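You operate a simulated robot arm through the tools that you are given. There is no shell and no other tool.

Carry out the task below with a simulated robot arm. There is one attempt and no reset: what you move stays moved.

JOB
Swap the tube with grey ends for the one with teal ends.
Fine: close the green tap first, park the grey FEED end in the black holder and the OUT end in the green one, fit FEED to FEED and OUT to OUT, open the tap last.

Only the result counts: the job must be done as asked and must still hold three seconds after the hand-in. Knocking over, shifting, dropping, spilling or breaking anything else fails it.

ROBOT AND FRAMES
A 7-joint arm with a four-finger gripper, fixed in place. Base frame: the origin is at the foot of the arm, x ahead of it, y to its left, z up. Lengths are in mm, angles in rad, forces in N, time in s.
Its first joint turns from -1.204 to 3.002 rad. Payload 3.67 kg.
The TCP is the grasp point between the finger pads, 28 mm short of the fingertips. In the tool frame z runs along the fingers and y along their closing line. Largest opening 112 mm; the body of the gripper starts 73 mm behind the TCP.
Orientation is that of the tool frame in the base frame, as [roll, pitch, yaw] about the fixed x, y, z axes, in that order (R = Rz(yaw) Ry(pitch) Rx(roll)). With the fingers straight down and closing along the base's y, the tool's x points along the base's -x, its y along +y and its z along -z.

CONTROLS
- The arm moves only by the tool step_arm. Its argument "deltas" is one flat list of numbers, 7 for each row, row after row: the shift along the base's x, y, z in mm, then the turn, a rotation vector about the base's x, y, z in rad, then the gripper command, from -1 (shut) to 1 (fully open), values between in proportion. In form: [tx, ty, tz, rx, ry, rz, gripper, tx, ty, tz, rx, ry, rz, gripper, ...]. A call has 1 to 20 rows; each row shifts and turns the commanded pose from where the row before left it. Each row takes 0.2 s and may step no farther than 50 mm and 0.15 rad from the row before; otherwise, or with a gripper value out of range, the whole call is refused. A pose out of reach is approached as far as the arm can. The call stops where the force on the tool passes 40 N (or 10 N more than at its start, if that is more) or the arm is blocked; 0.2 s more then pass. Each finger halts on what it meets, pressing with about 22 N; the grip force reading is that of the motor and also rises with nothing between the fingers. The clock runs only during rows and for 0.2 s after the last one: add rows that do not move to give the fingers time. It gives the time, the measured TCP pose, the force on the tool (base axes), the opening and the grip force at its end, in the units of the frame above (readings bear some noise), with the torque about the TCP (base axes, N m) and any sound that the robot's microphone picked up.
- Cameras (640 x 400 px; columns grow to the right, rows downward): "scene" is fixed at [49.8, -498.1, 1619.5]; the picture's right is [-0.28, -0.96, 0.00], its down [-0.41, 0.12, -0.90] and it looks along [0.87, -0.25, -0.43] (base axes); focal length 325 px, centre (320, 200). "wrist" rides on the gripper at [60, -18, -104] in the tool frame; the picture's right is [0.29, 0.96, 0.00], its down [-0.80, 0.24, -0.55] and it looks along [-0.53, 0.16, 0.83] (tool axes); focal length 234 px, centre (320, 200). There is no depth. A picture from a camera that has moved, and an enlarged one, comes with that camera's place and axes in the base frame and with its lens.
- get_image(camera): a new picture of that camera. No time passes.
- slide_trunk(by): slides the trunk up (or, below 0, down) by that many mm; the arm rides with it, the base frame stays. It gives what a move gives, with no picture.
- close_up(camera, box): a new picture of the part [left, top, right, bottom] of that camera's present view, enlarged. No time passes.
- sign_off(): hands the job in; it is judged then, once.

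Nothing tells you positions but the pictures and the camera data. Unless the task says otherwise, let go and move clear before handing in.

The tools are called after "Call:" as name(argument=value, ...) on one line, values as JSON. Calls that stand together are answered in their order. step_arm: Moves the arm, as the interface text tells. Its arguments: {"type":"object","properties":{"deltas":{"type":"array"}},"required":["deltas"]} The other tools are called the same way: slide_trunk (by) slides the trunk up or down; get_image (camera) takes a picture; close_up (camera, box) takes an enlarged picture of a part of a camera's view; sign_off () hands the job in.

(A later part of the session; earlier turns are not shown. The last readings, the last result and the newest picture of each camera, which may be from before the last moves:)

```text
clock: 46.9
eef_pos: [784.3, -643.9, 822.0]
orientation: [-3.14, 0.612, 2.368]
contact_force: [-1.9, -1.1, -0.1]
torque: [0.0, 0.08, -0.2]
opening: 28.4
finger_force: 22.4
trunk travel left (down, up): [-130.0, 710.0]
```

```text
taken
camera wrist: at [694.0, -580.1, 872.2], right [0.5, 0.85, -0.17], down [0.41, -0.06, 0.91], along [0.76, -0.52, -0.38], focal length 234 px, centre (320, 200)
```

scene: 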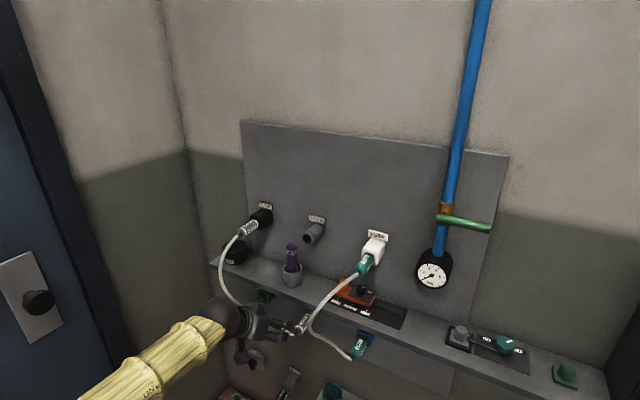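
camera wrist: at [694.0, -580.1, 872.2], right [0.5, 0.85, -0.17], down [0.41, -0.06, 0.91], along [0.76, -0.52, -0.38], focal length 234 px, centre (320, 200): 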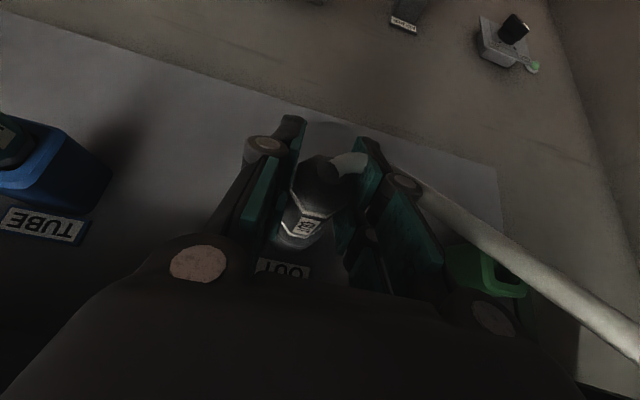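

It's gripped at the same width. I'll pull straight out in small steps.

Call:
step_arm(deltas=[-3.6, 3.5, 0, 0, 0, 0, -1, -3.6, 3.5, 0, 0, 0, 0, -1, -3.6, 3.5, 0, 0, 0, 0, -1, -3.6, 3.5, 0, 0, 0, 0, -1, -7.1, 7, 0, 0, 0, 0, -1, -14.3, 14, 0, 0, 0, 0, -1, -14.3, 14, 0, 0, 0, 0, -1])

Call:
get_image(camera="wrist")

Call:
get_image(camera="scene")

Call:
close_up(camera="scene", box=[220, 200, 380, 360])

```text
clock: 48.5
eef_pos: [733.5, -592.1, 820.4]
orientation: [-3.14, 0.615, 2.368]
contact_force: [0.1, -0.2, 0.2]
torque: [0.05, 0.04, 0.01]
opening: 28.9
finger_force: 21.6
trunk travel left (down, up): [-130.0, 710.0]
```

```text
taken
camera wrist: at [643.7, -530.3, 871.7], right [0.5, 0.85, -0.17], down [0.41, -0.06, 0.91], along [0.76, -0.52, -0.38], focal length 234 px, centre (320, 200)
```

wrist: 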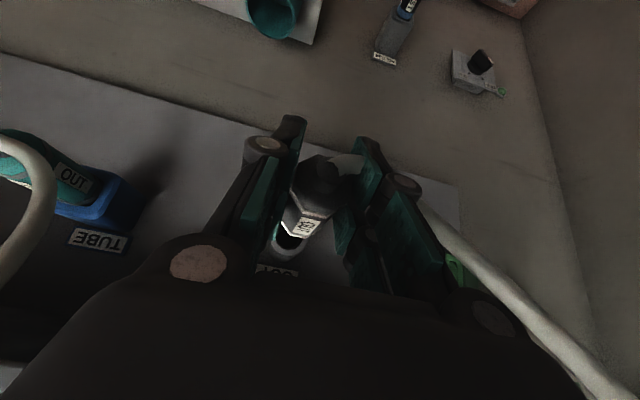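

```text
taken
```

scene: 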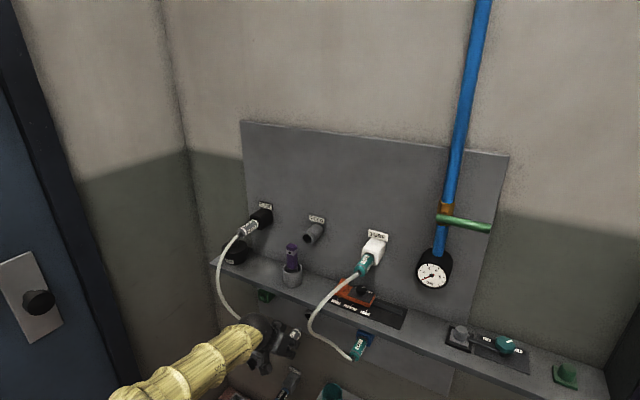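

```text
2.50 times, centred on (300, 280) of scene
camera zoom: at [49.8, -498.1, 1619.5], right [-0.28, -0.96, 0.0], down [-0.41, 0.12, -0.9], along [0.87, -0.25, -0.43], focal length 812 px, centre (370, 0)
```

zoom: 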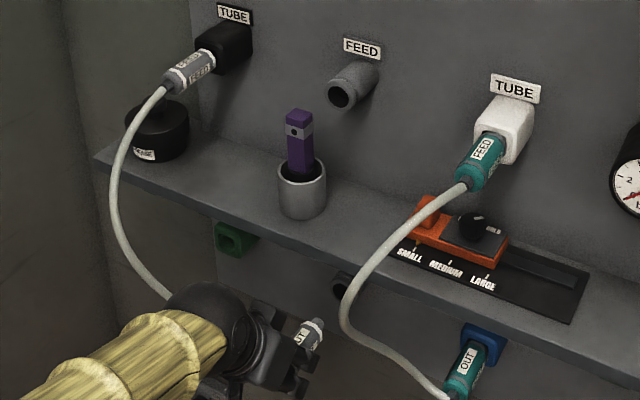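

The OUT plug is out. I'll carry it left toward the green holder in stages, watching how the slack tube behaves around the hand.

Call:
step_arm(deltas=[16.7, 17, 0, 0, 0, 0, -1, 16.7, 17, 0, 0, 0, 0, -1, 16.7, 17, 0, 0, 0, 0, -1, 16.7, 17, 0, 0, 0, 0, -1])

Call:
get_image(camera="wrist")

Call:
close_up(camera="scene", box=[180, 190, 360, 370])

```text
clock: 49.5
eef_pos: [801.0, -526.1, 821.8]
orientation: [3.141, 0.613, 2.367]
contact_force: [-0.4, -0.1, -0.4]
torque: [0.03, 0.0, 0.05]
opening: 28.7
finger_force: 22.1
trunk travel left (down, up): [-130.0, 710.0]
```

```text
taken
camera wrist: at [710.7, -462.8, 872.2], right [0.5, 0.85, -0.17], down [0.41, -0.06, 0.91], along [0.76, -0.52, -0.38], focal length 234 px, centre (320, 200)
```

wrist: 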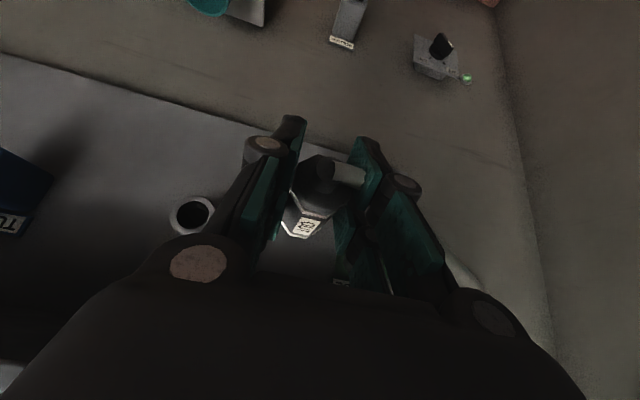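

```text
2.22 times, centred on (270, 280) of scene
camera zoom: at [49.8, -498.1, 1619.5], right [-0.28, -0.96, 0.0], down [-0.41, 0.12, -0.9], along [0.87, -0.25, -0.43], focal length 721 px, centre (431, 22)
```

zoom: 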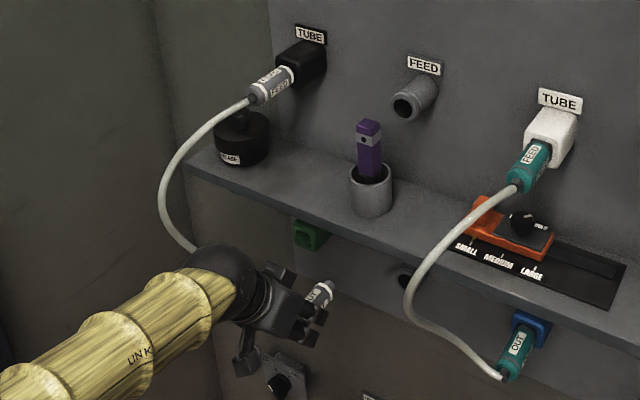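

No force, and the tube is following freely. I'll move the rest of the way to line up with the green holder.

Call:
step_arm(deltas=[16.7, 17, 0, 0, 0, 0, -1, 16.7, 17, 0, 0, 0, 0, -1, 16.7, 17, 0, 0, 0, 0, -1, 16.7, 16.9, 0, 0, 0, 0, -1, 0, 0, 0, 0, 0, 0, -1])

Call:
get_image(camera="wrist")

Call:
close_up(camera="scene", box=[180, 190, 360, 370])

Call:
close_up(camera="wrist", box=[240, 130, 400, 290])

```text
clock: 50.7
eef_pos: [868.4, -456.9, 819.0]
orientation: [3.141, 0.612, 2.367]
contact_force: [0.3, -0.9, -0.3]
torque: [0.03, 0.0, 0.01]
opening: 28.8
finger_force: 22.0
trunk travel left (down, up): [-130.0, 710.0]
```

```text
taken
camera wrist: at [777.7, -394.0, 871.2], right [0.5, 0.85, -0.17], down [0.41, -0.06, 0.91], along [0.76, -0.52, -0.38], focal length 234 px, centre (320, 200)
```

wrist: 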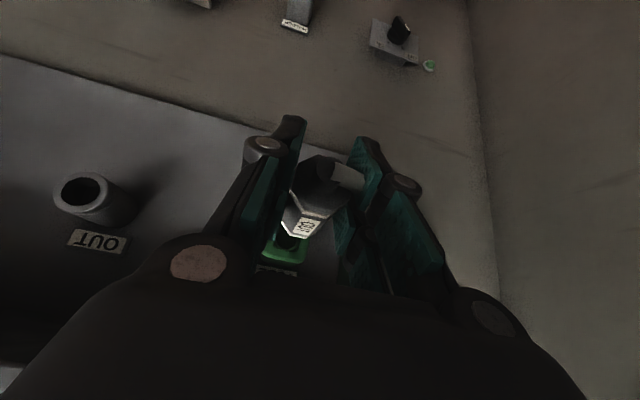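

```text
2.22 times, centred on (270, 280) of scene
camera zoom: at [49.8, -498.1, 1619.5], right [-0.28, -0.96, 0.0], down [-0.41, 0.12, -0.9], along [0.87, -0.25, -0.43], focal length 721 px, centre (431, 22)
```

zoom: 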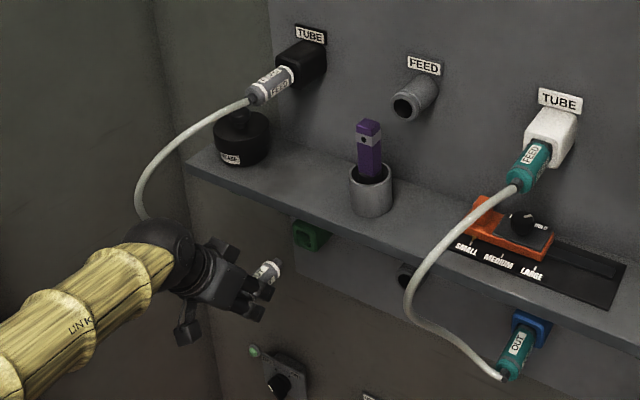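

```text
2.50 times, centred on (320, 210) of wrist
camera zoom: at [777.7, -394.0, 871.2], right [0.5, 0.85, -0.17], down [0.41, -0.06, 0.91], along [0.76, -0.52, -0.38], focal length 585 px, centre (320, 175)
```

zoom: 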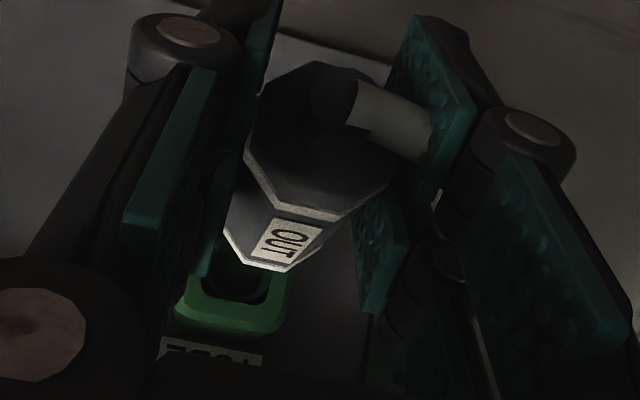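

The plug seems to point at the green holder. I'll zoom in on the scene view to verify the alignment.

Call:
close_up(camera="scene", box=[244, 280, 284, 320])

```text
10.00 times, centred on (264, 300) of scene
camera zoom: at [49.8, -498.1, 1619.5], right [-0.28, -0.96, 0.0], down [-0.41, 0.12, -0.9], along [0.87, -0.25, -0.43], focal length 3246 px, centre (880, -800)
```

zoom: 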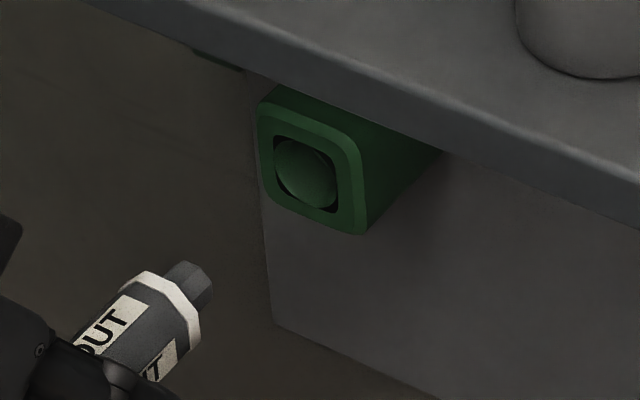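

Aligned. I'll advance until the nose is at the mouth, then insert slowly.

Call:
step_arm(deltas=[14.3, -14, 0, 0, 0, 0, -1, 14.3, -14, 0, 0, 0, 0, -1, 2.85, -2.8, 0, 0, 0, 0, -1, 2.85, -2.8, 0, 0, 0, 0, -1, 2.85, -2.8, 0, 0, 0, 0, -1, 2.85, -2.8, 0, 0, 0, 0, -1])

Call:
close_up(camera="scene", box=[244, 280, 284, 320])

Call:
close_up(camera="wrist", box=[240, 130, 400, 290])

```text
clock: 52.1
eef_pos: [908.0, -496.4, 819.6]
orientation: [-3.139, 0.612, 2.368]
contact_force: [0.6, -0.2, 1.1]
torque: [0.01, -0.02, 0.02]
opening: 28.3
finger_force: 21.8
trunk travel left (down, up): [-130.0, 710.0]
```

```text
10.00 times, centred on (264, 300) of scene
camera zoom: at [49.8, -498.1, 1619.5], right [-0.28, -0.96, 0.0], down [-0.41, 0.12, -0.9], along [0.87, -0.25, -0.43], focal length 3246 px, centre (880, -800)
```

zoom: 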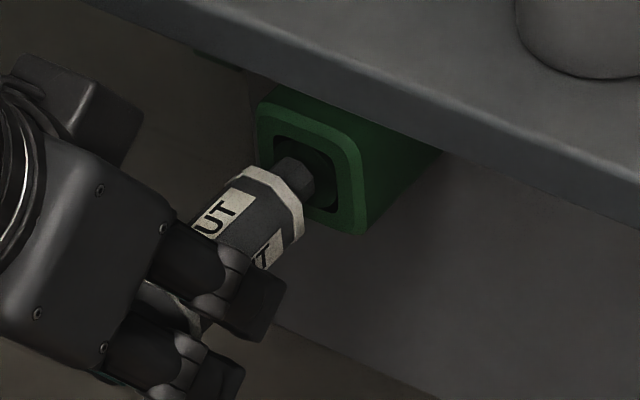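

```text
2.50 times, centred on (320, 210) of wrist
camera zoom: at [818.5, -433.5, 871.6], right [0.5, 0.85, -0.17], down [0.41, -0.06, 0.91], along [0.76, -0.52, -0.38], focal length 585 px, centre (320, 175)
```

zoom: 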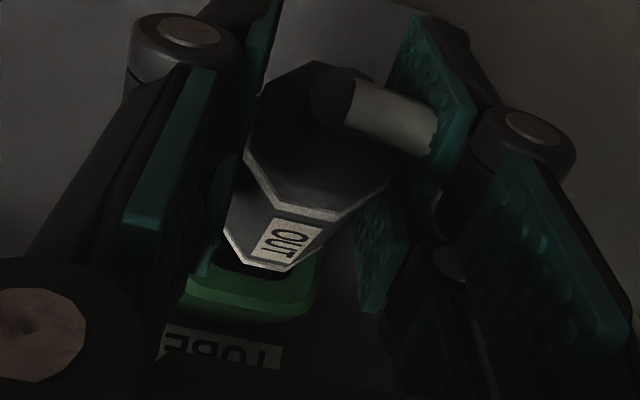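

The nose is entering the hole squarely. Continuing slowly to the seated depth.

Call:
step_arm(deltas=[2.15, -2.1, 0, 0, 0, 0, -1, 2.15, -2.1, 0, 0, 0, 0, -1, 2.15, -2.1, 0, 0, 0, 0, -1, 2.15, -2.1, 0, 0, 0, 0, -1, 1.43, -1.4, 0, 0, 0, 0, -1])

Call:
close_up(camera="scene", box=[244, 280, 284, 320])

```text
clock: 53.3
eef_pos: [918.1, -507.2, 820.5]
orientation: [-3.14, 0.611, 2.369]
contact_force: [-2.0, -1.7, -0.7]
torque: [0.01, 0.03, -0.15]
opening: 28.8
finger_force: 21.4
trunk travel left (down, up): [-130.0, 710.0]
```

```text
10.00 times, centred on (264, 300) of scene
camera zoom: at [49.8, -498.1, 1619.5], right [-0.28, -0.96, 0.0], down [-0.41, 0.12, -0.9], along [0.87, -0.25, -0.43], focal length 3246 px, centre (880, -800)
```

zoom: 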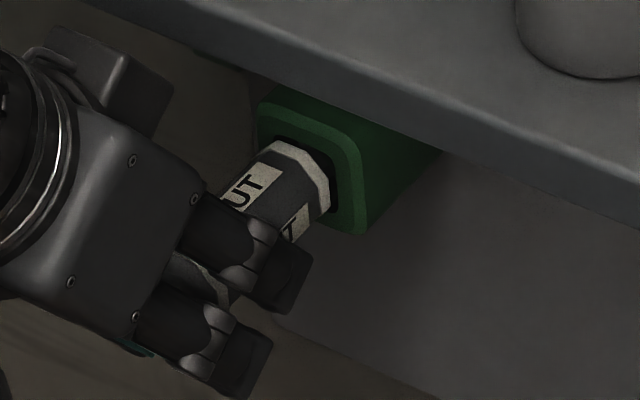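

Almost seated. I'll push gently to the end of travel, as with the first plug.

Call:
step_arm(deltas=[1.43, -1.4, 0, 0, 0, 0, -1, 1.43, -1.4, 0, 0, 0, 0, -1, 0.7, -0.7, 0, 0, 0, 0, -1])

Call:
close_up(camera="scene", box=[244, 280, 284, 320])

```text
clock: 54.1
eef_pos: [922.2, -509.8, 821.3]
orientation: [-3.14, 0.613, 2.368]
contact_force: [-20.2, 10.9, -2.9]
torque: [0.17, 0.23, -0.28]
opening: 28.9
finger_force: 21.7
trunk travel left (down, up): [-130.0, 710.0]
```

```text
10.00 times, centred on (264, 300) of scene
camera zoom: at [49.8, -498.1, 1619.5], right [-0.28, -0.96, 0.0], down [-0.41, 0.12, -0.9], along [0.87, -0.25, -0.43], focal length 3246 px, centre (880, -800)
```

zoom: 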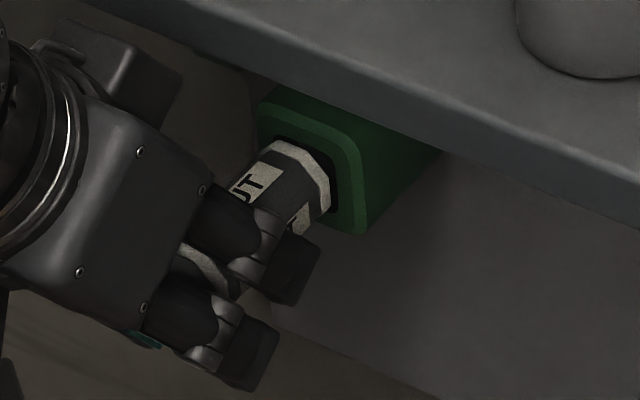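

Seated (force about 23 N, the plug stopped advancing). Releasing and checking the tube's position before I retreat.

Call:
step_arm(deltas=[0, 0, 0, 0, 0, 0, -0.3, 0, 0, 0, 0, 0, 0, -0.18, 0, 0, 0, 0, 0, 0, -0.15])

Call:
get_image(camera="wrist")

Call:
close_up(camera="scene", box=[180, 190, 360, 370])

```text
clock: 54.9
eef_pos: [923.6, -510.1, 820.4]
orientation: [-3.139, 0.613, 2.369]
contact_force: [-0.2, 1.1, 0.1]
torque: [0.0, 0.03, -0.01]
opening: 47.4
finger_force: 0.0
trunk travel left (down, up): [-130.0, 710.0]
```

```text
taken
camera wrist: at [832.1, -447.3, 871.9], right [0.5, 0.85, -0.17], down [0.41, -0.06, 0.91], along [0.76, -0.52, -0.38], focal length 234 px, centre (320, 200)
```

wrist: 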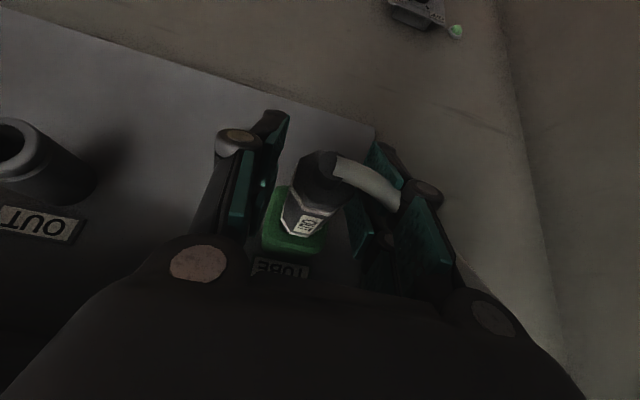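

```text
2.22 times, centred on (270, 280) of scene
camera zoom: at [49.8, -498.1, 1619.5], right [-0.28, -0.96, 0.0], down [-0.41, 0.12, -0.9], along [0.87, -0.25, -0.43], focal length 721 px, centre (431, 22)
```

zoom: 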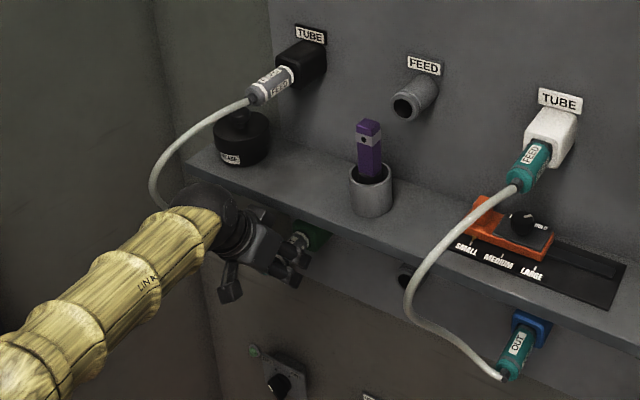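

The plug stays put. I'll retreat in short steps along the finger direction, watching the force and the tube.

Call:
step_arm(deltas=[-8.2, 8, 16.4, 0, 0, 0, -0.15, -8.2, 8, 16.4, 0, 0, 0, -0.15])

Call:
get_image(camera="wrist")

Call:
close_up(camera="scene", box=[200, 190, 320, 330])

```text
clock: 55.5
eef_pos: [904.7, -493.9, 853.1]
orientation: [-3.141, 0.614, 2.368]
contact_force: [0.6, 0.1, -0.7]
torque: [-0.01, 0.0, 0.01]
opening: 47.6
finger_force: 0.1
trunk travel left (down, up): [-130.0, 710.0]
```

```text
taken
camera wrist: at [814.9, -430.9, 904.7], right [0.5, 0.85, -0.17], down [0.41, -0.06, 0.91], along [0.76, -0.52, -0.38], focal length 234 px, centre (320, 200)
```

wrist: 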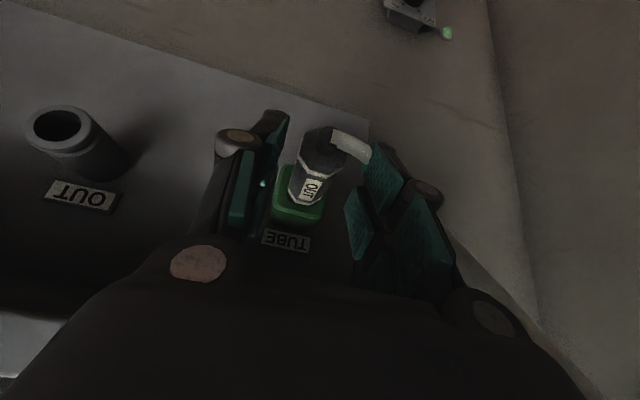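

```text
2.86 times, centred on (260, 260) of scene
camera zoom: at [49.8, -498.1, 1619.5], right [-0.28, -0.96, 0.0], down [-0.41, 0.12, -0.9], along [0.87, -0.25, -0.43], focal length 928 px, centre (491, 29)
```

zoom: 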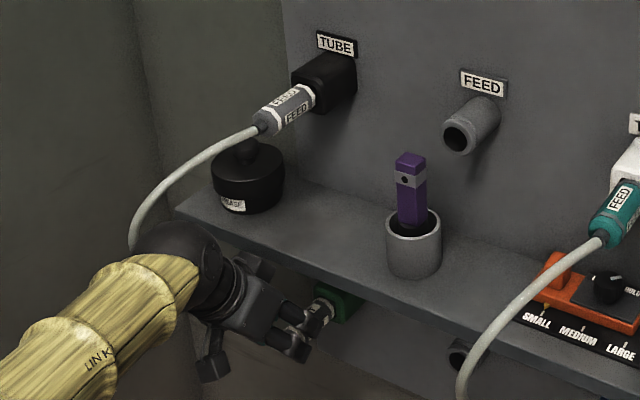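

Still no contact force. I'll continue retreating along the same line.

Call:
step_arm(deltas=[-8.2, 8, 16.4, 0, 0, 0, -0.15, -8.2, 8, 16.4, 0, 0, 0, -0.15, -8.2, 8, 16.4, 0, 0, 0, -0.15])

Call:
get_image(camera="wrist")

Call:
close_up(camera="scene", box=[200, 190, 320, 330])

```text
clock: 56.3
eef_pos: [880.1, -470.7, 902.2]
orientation: [-3.14, 0.613, 2.369]
contact_force: [0.3, 0.0, -1.3]
torque: [-0.02, 0.01, 0.0]
opening: 47.6
finger_force: 0.1
trunk travel left (down, up): [-130.0, 710.0]
```

```text
taken
camera wrist: at [790.8, -408.1, 954.1], right [0.5, 0.85, -0.17], down [0.41, -0.06, 0.91], along [0.76, -0.52, -0.38], focal length 234 px, centre (320, 200)
```

wrist: 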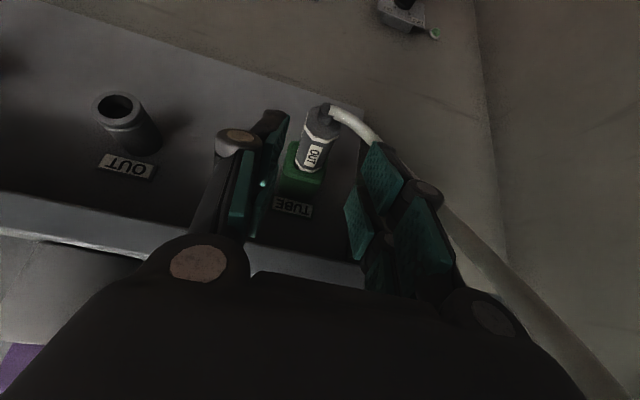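

```text
2.86 times, centred on (260, 260) of scene
camera zoom: at [49.8, -498.1, 1619.5], right [-0.28, -0.96, 0.0], down [-0.41, 0.12, -0.9], along [0.87, -0.25, -0.43], focal length 928 px, centre (491, 29)
```

zoom: 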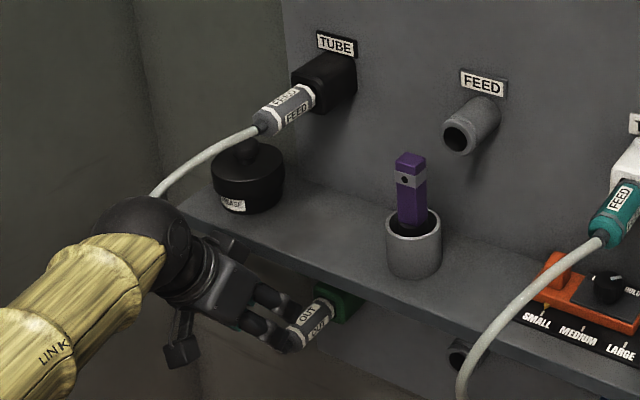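

The hand is clear of the plug with the tube on its left, so I'll slide out and to the right, away from it, then raise the trunk for the teal FEED plug.

Call:
step_arm(deltas=[-37.7, -9.7, 0, 0, 0, 0, -0.1, -37.7, -9.7, 0, 0, 0, 0, -0.1, -37.7, -9.7, 0, 0, 0, 0, -0.1])

Call:
slide_trunk(by=300)

Call:
get_image(camera="scene")

Call:
close_up(camera="scene", box=[200, 190, 400, 390])

```text
clock: 57.1
eef_pos: [767.5, -499.5, 902.7]
orientation: [-3.139, 0.612, 2.37]
contact_force: [0.0, 0.3, 0.6]
torque: [0.01, 0.03, -0.02]
opening: 50.5
finger_force: 0.0
trunk travel left (down, up): [-130.0, 710.0]
```

```text
clock: 60.1
eef_pos: [767.8, -498.3, 1203.6]
orientation: [-3.14, 0.612, 2.369]
contact_force: [0.5, 0.3, -0.2]
torque: [0.01, -0.02, 0.0]
opening: 50.6
finger_force: 0.0
trunk travel left (down, up): [-430.0, 410.0]
```

```text
taken
```

scene: 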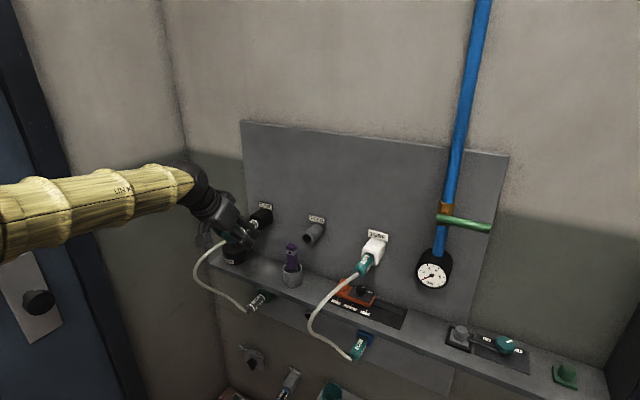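

```text
2.00 times, centred on (300, 290) of scene
camera zoom: at [49.8, -498.1, 1619.5], right [-0.28, -0.96, 0.0], down [-0.41, 0.12, -0.9], along [0.87, -0.25, -0.43], focal length 649 px, centre (360, 20)
```

zoom: 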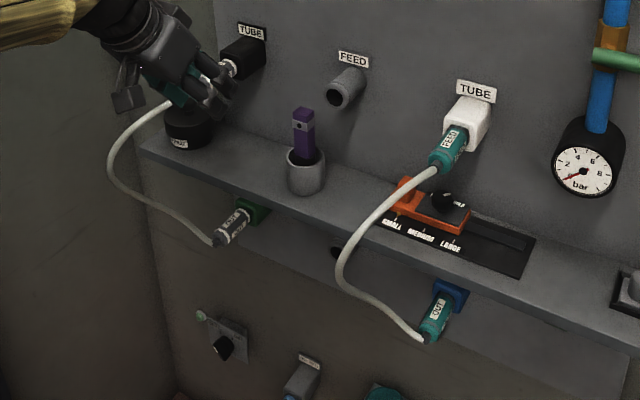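

The grey tube is fully parked. Now for the teal FEED plug in the white holder (e≈-100, z≈1119). I'll move across at this height and look.

Call:
step_arm(deltas=[-33.1, -33.65, 0, 0, 0, 0, -0.1, -33.1, -33.65, 0, 0, 0, 0, -0.1, -33.1, -33.65, 0, 0, 0, 0, -0.1, -33.1, -33.65, 0, 0, 0, 0, -0.1, -33.1, -33.65, 0, 0, 0, 0, -0.1, -33.1, -33.65, 0, 0, 0, 0, -0.1, 0, 0, 0, 0, 0, 0, -0.1])

Call:
get_image(camera="wrist")

Call:
close_up(camera="wrist", box=[240, 50, 400, 180])

Call:
close_up(camera="scene", box=[300, 190, 440, 330])

```text
clock: 61.7
eef_pos: [567.8, -701.2, 1203.8]
orientation: [-3.14, 0.612, 2.371]
contact_force: [0.1, -0.2, -0.5]
torque: [0.04, 0.03, 0.02]
opening: 50.3
finger_force: 0.0
trunk travel left (down, up): [-430.0, 410.0]
```

```text
taken
camera wrist: at [477.9, -638.2, 1254.9], right [0.5, 0.85, -0.17], down [0.41, -0.06, 0.91], along [0.76, -0.52, -0.38], focal length 234 px, centre (320, 200)
```

wrist: 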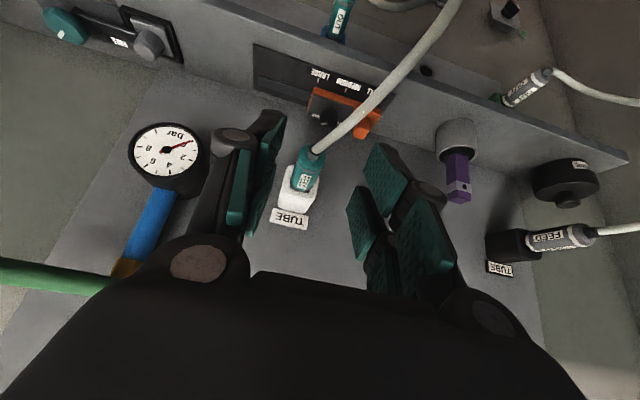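

```text
3.08 times, centred on (320, 115) of wrist
camera zoom: at [477.9, -638.2, 1254.9], right [0.5, 0.85, -0.17], down [0.41, -0.06, 0.91], along [0.76, -0.52, -0.38], focal length 720 px, centre (320, 462)
```

zoom: 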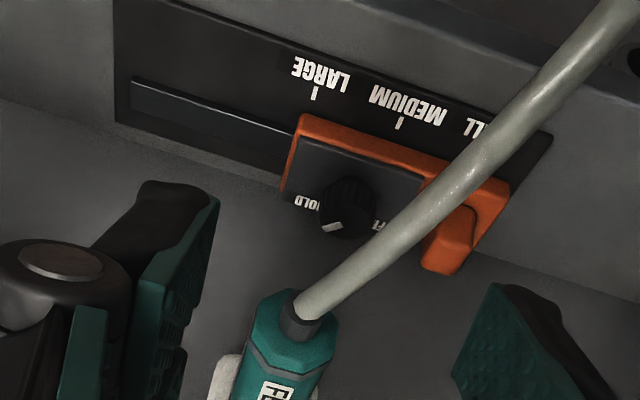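

```text
2.86 times, centred on (370, 260) of scene
camera zoom: at [49.8, -498.1, 1619.5], right [-0.28, -0.96, 0.0], down [-0.41, 0.12, -0.9], along [0.87, -0.25, -0.43], focal length 928 px, centre (177, 29)
```

zoom: 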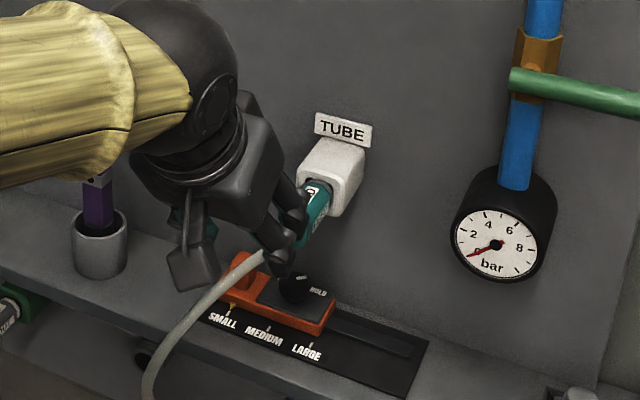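

The white label and teal tail agree: plug axis e≈-99.8, z≈1119.5. I'll move in along the same 55° line, stopping just short to check.

Call:
step_arm(deltas=[20, -18, -1, 0, 0, 0, -0.12, 20, -18, -1, 0, 0, 0, -0.15, 8.1, -8, -16.4, 0, 0, 0, -0.17, 8.1, -8, -16.4, 0, 0, 0, -0.17, 8.1, -8, -16.4, 0, 0, 0, -0.17, 0, 0, 0, 0, 0, 0, -0.17])

Call:
get_image(camera="wrist")

Call:
close_up(camera="wrist", box=[240, 110, 400, 240])

```text
clock: 63.1
eef_pos: [633.2, -761.2, 1152.3]
orientation: [-3.14, 0.613, 2.369]
contact_force: [0.4, 0.7, 0.8]
torque: [-0.03, 0.01, -0.02]
opening: 46.1
finger_force: 0.1
trunk travel left (down, up): [-430.0, 410.0]
```

```text
taken
camera wrist: at [543.2, -698.6, 1203.1], right [0.5, 0.85, -0.17], down [0.41, -0.06, 0.91], along [0.76, -0.52, -0.38], focal length 234 px, centre (320, 200)
```

wrist: 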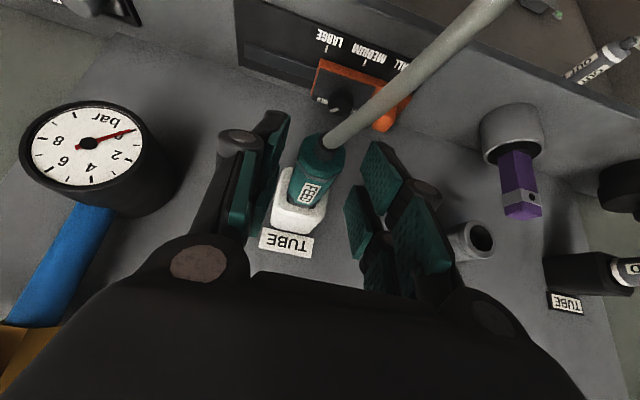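

```text
3.08 times, centred on (320, 175) of wrist
camera zoom: at [543.2, -698.6, 1203.1], right [0.5, 0.85, -0.17], down [0.41, -0.06, 0.91], along [0.76, -0.52, -0.38], focal length 720 px, centre (320, 277)
```

zoom: 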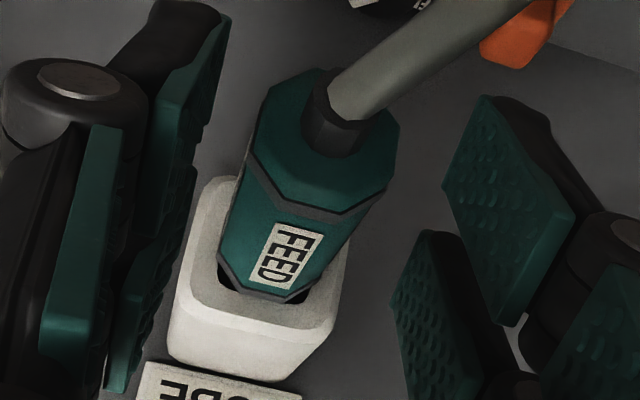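

Well centred. Final approach and grip.

Call:
step_arm(deltas=[7.6, -7.9, -16.4, 0, 0, 0, -0.17, 7.5, -7.9, -16.4, 0, 0, 0, -0.17, 0, 0, 0, 0, 0, 0, -0.17])

Call:
close_up(camera="wrist", box=[240, 110, 400, 240])

Call:
close_up(camera="scene", box=[330, 210, 420, 290])

```text
clock: 63.9
eef_pos: [647.5, -776.3, 1118.8]
orientation: [-3.139, 0.616, 2.369]
contact_force: [0.1, 0.5, 0.1]
torque: [-0.01, 0.01, -0.03]
opening: 46.3
finger_force: 0.0
trunk travel left (down, up): [-430.0, 410.0]
```

```text
3.08 times, centred on (320, 175) of wrist
camera zoom: at [558.2, -713.9, 1170.1], right [0.5, 0.85, -0.17], down [0.41, -0.06, 0.91], along [0.76, -0.52, -0.38], focal length 720 px, centre (320, 277)
```

zoom: 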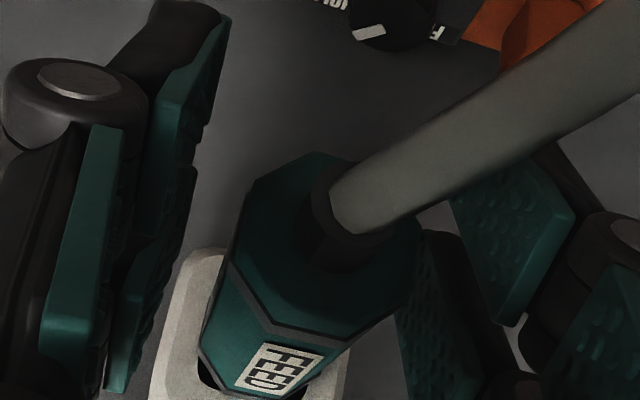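

```text
5.00 times, centred on (375, 250) of scene
camera zoom: at [49.8, -498.1, 1619.5], right [-0.28, -0.96, 0.0], down [-0.41, 0.12, -0.9], along [0.87, -0.25, -0.43], focal length 1623 px, centre (45, -50)
```

zoom: 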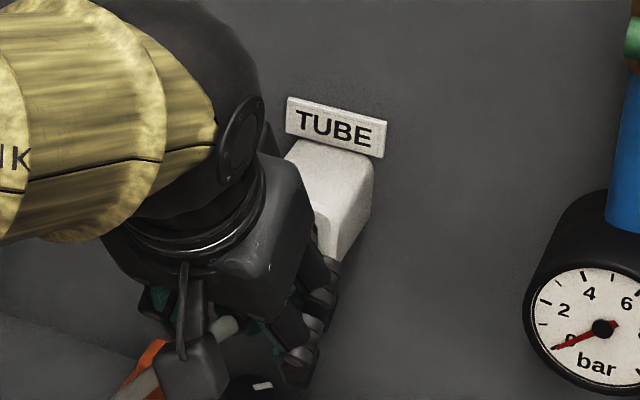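

The plug is between the pads. I'll nudge in 3 mm more for a similar hold and close.

Call:
step_arm(deltas=[2.1, -2.1, 1, 0, 0, 0, -0.2, 0, 0, 0, 0, 0, 0, -0.35, 0, 0, 0, 0, 0, 0, -1, 0, 0, 0, 0, 0, 0, -1])

Call:
close_up(camera="wrist", box=[240, 110, 400, 240])

```text
clock: 64.9
eef_pos: [650.5, -779.4, 1118.7]
orientation: [-3.14, 0.614, 2.368]
contact_force: [1.2, 1.5, 0.3]
torque: [0.07, 0.04, -0.25]
opening: 28.4
finger_force: 21.9
trunk travel left (down, up): [-430.0, 410.0]
```

```text
3.08 times, centred on (320, 175) of wrist
camera zoom: at [560.9, -715.9, 1170.6], right [0.5, 0.85, -0.17], down [0.41, -0.06, 0.91], along [0.76, -0.52, -0.38], focal length 720 px, centre (320, 277)
```

zoom: 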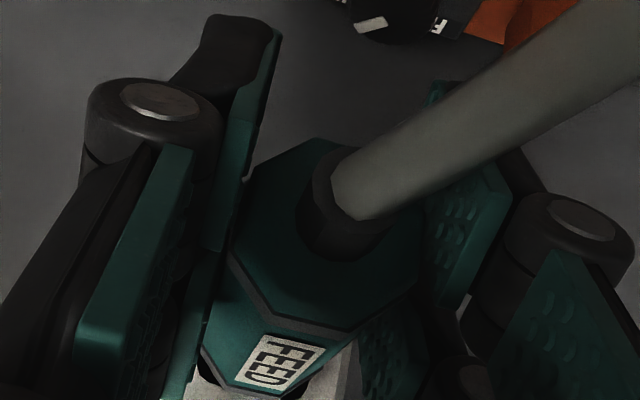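

Held. Pulling it straight out of the white holder.

Call:
step_arm(deltas=[-3.6, 3.5, 0, 0, 0, 0, -1, -3.6, 3.5, 0, 0, 0, 0, -1, -3.6, 3.5, 0, 0, 0, 0, -1, -3.6, 3.5, 0, 0, 0, 0, -1, -7.1, 7, 0, 0, 0, 0, -1, -14.3, 14, 0, 0, 0, 0, -1, -14.3, 14, 0, 0, 0, 0, -1, -14.3, 14, 0, 0, 0, 0, -1, 0, 0, 0, 0, 0, 0, -1])

Call:
get_image(camera="wrist")

Call:
close_up(camera="scene", box=[260, 190, 440, 370])

```text
clock: 66.9
eef_pos: [585.7, -716.3, 1121.8]
orientation: [3.141, 0.613, 2.367]
contact_force: [0.3, -0.2, -0.2]
torque: [0.01, -0.01, 0.0]
opening: 28.3
finger_force: 21.7
trunk travel left (down, up): [-430.0, 410.0]
```

```text
taken
camera wrist: at [495.9, -654.0, 1172.3], right [0.5, 0.85, -0.17], down [0.41, -0.06, 0.91], along [0.76, -0.52, -0.38], focal length 234 px, centre (320, 200)
```

wrist: 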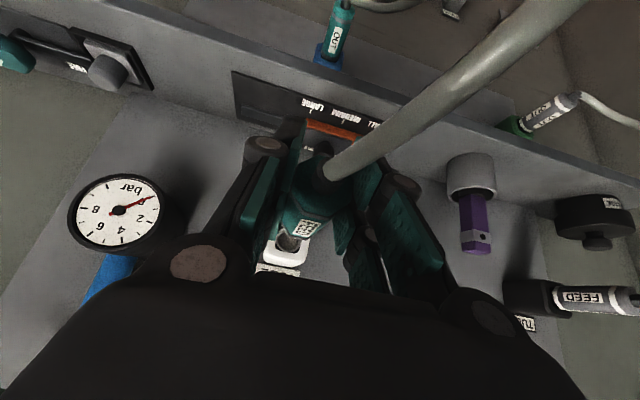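

```text
2.22 times, centred on (350, 280) of scene
camera zoom: at [49.8, -498.1, 1619.5], right [-0.28, -0.96, 0.0], down [-0.41, 0.12, -0.9], along [0.87, -0.25, -0.43], focal length 721 px, centre (253, 22)
```

zoom: 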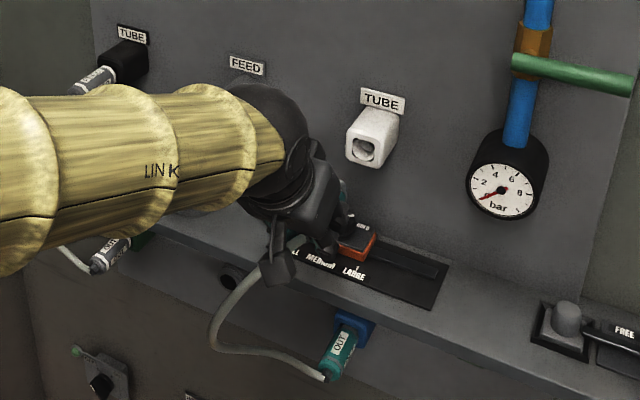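

The teal FEED plug is out. I'll carry it left 190.5 mm to face the FEED socket.

Call:
step_arm(deltas=[33.4, 34, 0, 0, 0, 0, -1, 33.4, 34, 0, 0, 0, 0, -1, 33.4, 34, 0, 0, 0, 0, -1, 33.3, 33.9, 0, 0, 0, 0, -1, 0, 0, 0, 0, 0, 0, -1])

Call:
get_image(camera="wrist")

Call:
close_up(camera="wrist", box=[240, 150, 400, 280])

Call:
close_up(camera="scene", box=[270, 205, 340, 275])

```text
clock: 68.1
eef_pos: [717.0, -580.7, 1120.2]
orientation: [-3.141, 0.612, 2.367]
contact_force: [0.0, -0.5, 0.1]
torque: [-0.01, -0.02, 0.03]
opening: 28.3
finger_force: 21.7
trunk travel left (down, up): [-430.0, 410.0]
```

```text
taken
camera wrist: at [627.3, -517.3, 1171.3], right [0.5, 0.85, -0.17], down [0.41, -0.06, 0.91], along [0.76, -0.52, -0.38], focal length 234 px, centre (320, 200)
```

wrist: 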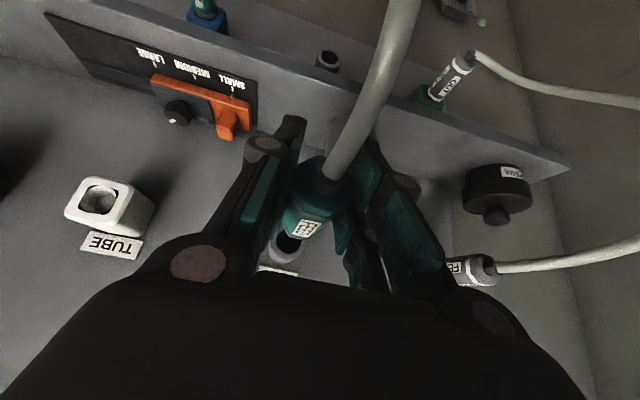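

```text
3.08 times, centred on (320, 215) of wrist
camera zoom: at [627.3, -517.3, 1171.3], right [0.5, 0.85, -0.17], down [0.41, -0.06, 0.91], along [0.76, -0.52, -0.38], focal length 720 px, centre (320, 154)
```

zoom: 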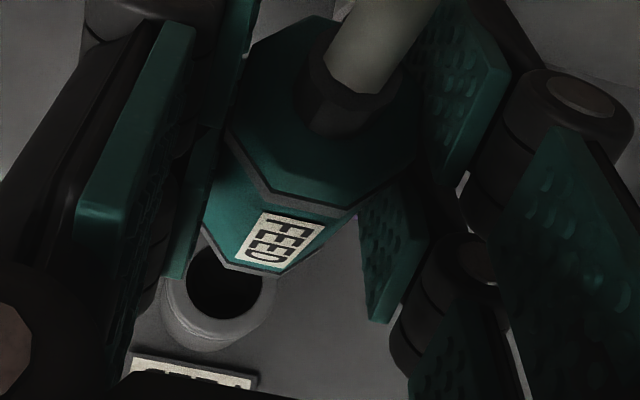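

```text
5.71 times, centred on (305, 240) of scene
camera zoom: at [49.8, -498.1, 1619.5], right [-0.28, -0.96, 0.0], down [-0.41, 0.12, -0.9], along [0.87, -0.25, -0.43], focal length 1855 px, centre (406, -29)
```

zoom: 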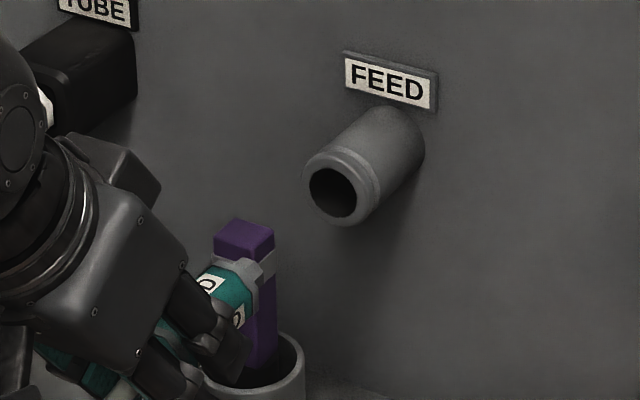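

I'll zoom in more closely on the nose and the socket mouth to check the offset.

Call:
close_up(camera="scene", box=[288, 220, 318, 255])

Call:
close_up(camera="wrist", box=[260, 200, 330, 270])

```text
11.43 times, centred on (303, 238) of scene
camera zoom: at [49.8, -498.1, 1619.5], right [-0.28, -0.96, 0.0], down [-0.41, 0.12, -0.9], along [0.87, -0.25, -0.43], focal length 3710 px, centre (514, -229)
```

zoom: 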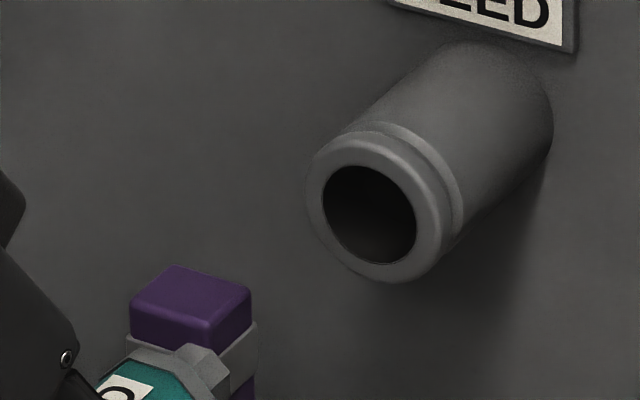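

```text
5.71 times, centred on (295, 235) of wrist
camera zoom: at [627.3, -517.3, 1171.3], right [0.5, 0.85, -0.17], down [0.41, -0.06, 0.91], along [0.76, -0.52, -0.38], focal length 1338 px, centre (463, 0)
```

zoom: 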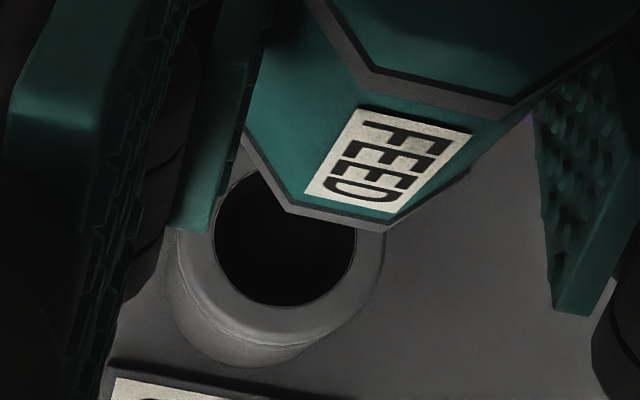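

Both views suggest the plug is about 2 mm too far right. I'll correct that while advancing, then re-check close to the mouth.

Call:
step_arm(deltas=[1.4, 1.4, 0, 0, 0, 0, -1, 14.3, -14, 0, 0, 0, 0, -1, 14.3, -14, 0, 0, 0, 0, -1, 7.1, -7, 0, 0, 0, 0, -1, 0, 0, 0, 0, 0, 0, -1])

Call:
close_up(camera="scene", box=[288, 215, 328, 255])

Call:
close_up(camera="wrist", box=[260, 190, 330, 260])

```text
clock: 69.3
eef_pos: [755.4, -612.2, 1121.3]
orientation: [-3.139, 0.614, 2.368]
contact_force: [-0.4, 0.0, 0.3]
torque: [0.02, -0.01, -0.02]
opening: 28.3
finger_force: 21.8
trunk travel left (down, up): [-430.0, 410.0]
```

```text
10.00 times, centred on (308, 235) of scene
camera zoom: at [49.8, -498.1, 1619.5], right [-0.28, -0.96, 0.0], down [-0.41, 0.12, -0.9], along [0.87, -0.25, -0.43], focal length 3246 px, centre (440, -150)
```

zoom: 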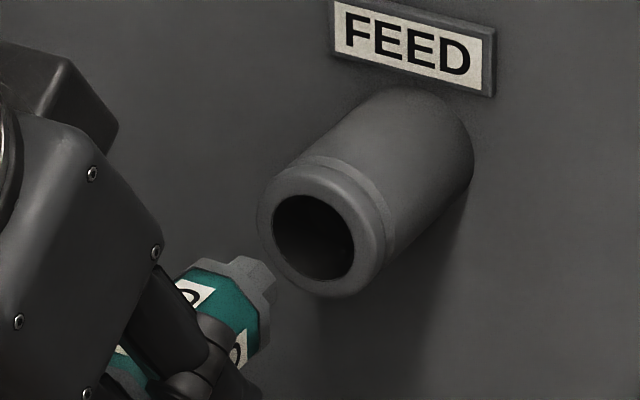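

```text
5.71 times, centred on (295, 225) of wrist
camera zoom: at [665.8, -550.0, 1171.8], right [0.5, 0.85, -0.17], down [0.41, -0.06, 0.91], along [0.76, -0.52, -0.38], focal length 1338 px, centre (463, 57)
```

zoom: 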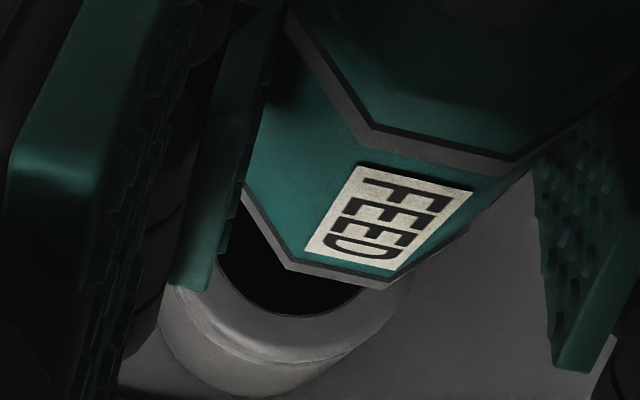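

The nose is just in front of the mouth. One more zoom to verify it is centred.

Call:
close_up(camera="scene", box=[304, 232, 326, 254])

```text
16.00 times, centred on (315, 243) of scene
camera zoom: at [49.8, -498.1, 1619.5], right [-0.28, -0.96, 0.0], down [-0.41, 0.12, -0.9], along [0.87, -0.25, -0.43], focal length 5194 px, centre (400, -488)
```

zoom: 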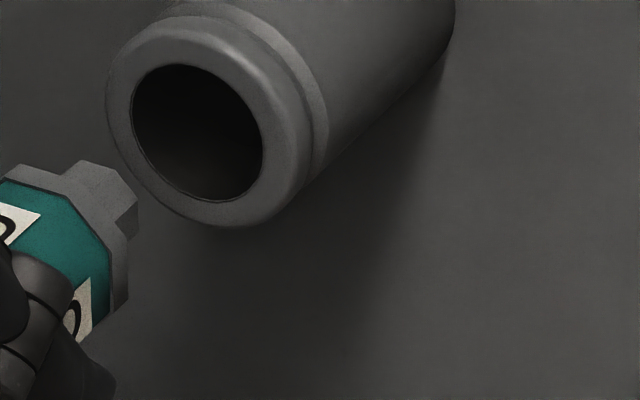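

Comparing averaged tool readings with the scene view, the plug now sits about 2.4 mm too far left and about 2.3 mm too high relative to where it came from. I'll correct both and re-check.

Call:
step_arm(deltas=[-1.7, -1.7, -2.3, 0, 0, 0, -1, 0, 0, 0, 0, 0, 0, -1])

Call:
close_up(camera="scene", box=[304, 232, 326, 254])

Call:
step_arm(deltas=[0, 0, 0, 0, 0, 0, -1])

Call:
step_arm(deltas=[0, 0, 0, 0, 0, 0, -1])

```text
clock: 69.9
eef_pos: [753.7, -615.2, 1118.8]
orientation: [-3.14, 0.612, 2.368]
contact_force: [0.1, 0.5, -0.8]
torque: [0.0, 0.02, -0.01]
opening: 28.4
finger_force: 21.8
trunk travel left (down, up): [-430.0, 410.0]
```

```text
16.00 times, centred on (315, 243) of scene
camera zoom: at [49.8, -498.1, 1619.5], right [-0.28, -0.96, 0.0], down [-0.41, 0.12, -0.9], along [0.87, -0.25, -0.43], focal length 5194 px, centre (400, -488)
```

zoom: 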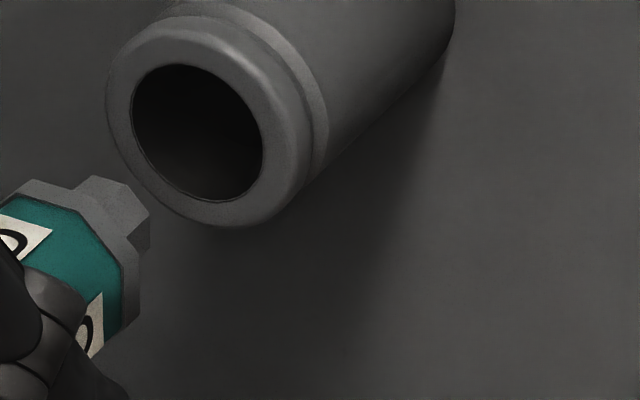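

```text
clock: 70.3
eef_pos: [752.6, -614.4, 1117.6]
orientation: [-3.14, 0.614, 2.369]
contact_force: [0.5, 0.5, -0.9]
torque: [-0.02, 0.0, -0.02]
opening: 28.3
finger_force: 21.7
trunk travel left (down, up): [-430.0, 410.0]
```

```text
clock: 70.7
eef_pos: [753.6, -614.4, 1116.9]
orientation: [-3.141, 0.614, 2.369]
contact_force: [-1.1, -0.8, -0.9]
torque: [-0.01, 0.01, 0.01]
opening: 28.4
finger_force: 22.2
trunk travel left (down, up): [-430.0, 410.0]
```

Readings (e≈89.5–90, z≈1118) and the scene view now agree that the nose is centred on the socket. Advancing slowly into it.

Call:
step_arm(deltas=[7.1, -7, 0, 0, 0, 0, -1, 3.6, -3.5, 0, 0, 0, 0, -1, 2.15, -2.1, 0, 0, 0, 0, -1, 2.15, -2.1, 0, 0, 0, 0, -1, 2.15, -2.1, 0, 0, 0, 0, -1])

Call:
close_up(camera="scene", box=[304, 222, 326, 254])

```text
clock: 71.9
eef_pos: [772.1, -633.2, 1117.3]
orientation: [3.142, 0.612, 2.368]
contact_force: [-0.1, -0.4, -1.3]
torque: [-0.03, 0.01, -0.04]
opening: 28.4
finger_force: 21.8
trunk travel left (down, up): [-430.0, 410.0]
```

```text
12.50 times, centred on (315, 238) of scene
camera zoom: at [49.8, -498.1, 1619.5], right [-0.28, -0.96, 0.0], down [-0.41, 0.12, -0.9], along [0.87, -0.25, -0.43], focal length 4058 px, centre (382, -275)
```

zoom: 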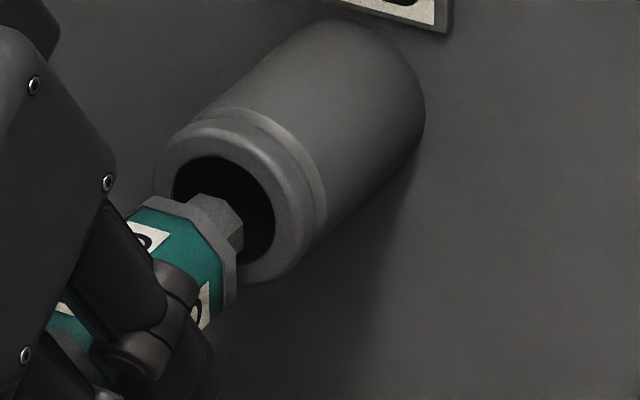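

It's entering cleanly. Continuing with a tiny trim toward the centre.

Call:
step_arm(deltas=[2.15, -1.7, 0.7, 0, 0, 0, -1, 1.8, -1.75, 0, 0, 0, 0, -1, 1.8, -1.75, 0, 0, 0, 0, -1, 1.8, -1.75, 0, 0, 0, 0, -1])

Call:
close_up(camera="scene", box=[304, 222, 326, 254])

```text
clock: 72.9
eef_pos: [778.1, -637.7, 1119.8]
orientation: [-3.141, 0.613, 2.369]
contact_force: [1.3, 0.2, -0.2]
torque: [0.04, 0.01, 0.01]
opening: 28.4
finger_force: 22.0
trunk travel left (down, up): [-430.0, 410.0]
```

```text
12.50 times, centred on (315, 238) of scene
camera zoom: at [49.8, -498.1, 1619.5], right [-0.28, -0.96, 0.0], down [-0.41, 0.12, -0.9], along [0.87, -0.25, -0.43], focal length 4058 px, centre (382, -275)
```

zoom: 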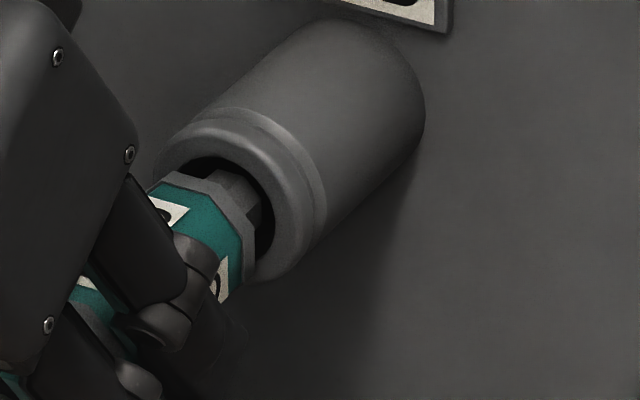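

Going in well with negligible force. Continuing until it seats.

Call:
step_arm(deltas=[1.8, -1.75, 0, 0, 0, 0, -1, 1.8, -1.75, 0, 0, 0, 0, -1, 1.43, -1.4, 0, 0, 0, 0, -1, 1.43, -1.4, 0, 0, 0, 0, -1])

Call:
close_up(camera="scene", box=[304, 222, 326, 254])

```text
clock: 73.9
eef_pos: [784.6, -643.6, 1118.8]
orientation: [-3.141, 0.611, 2.367]
contact_force: [-12.2, 10.5, -4.8]
torque: [0.12, 0.1, -0.03]
opening: 28.3
finger_force: 21.5
trunk travel left (down, up): [-430.0, 410.0]
```

```text
12.50 times, centred on (315, 238) of scene
camera zoom: at [49.8, -498.1, 1619.5], right [-0.28, -0.96, 0.0], down [-0.41, 0.12, -0.9], along [0.87, -0.25, -0.43], focal length 4058 px, centre (382, -275)
```

zoom: 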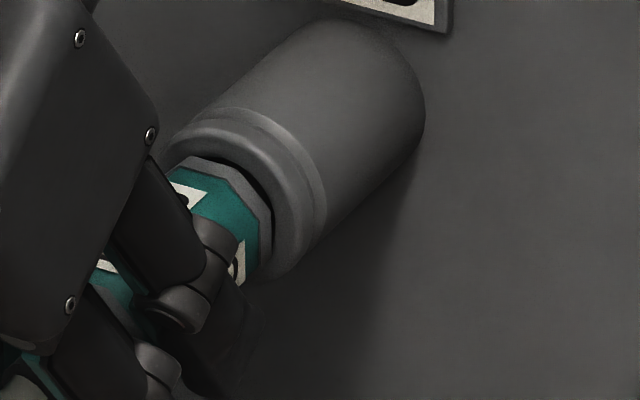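

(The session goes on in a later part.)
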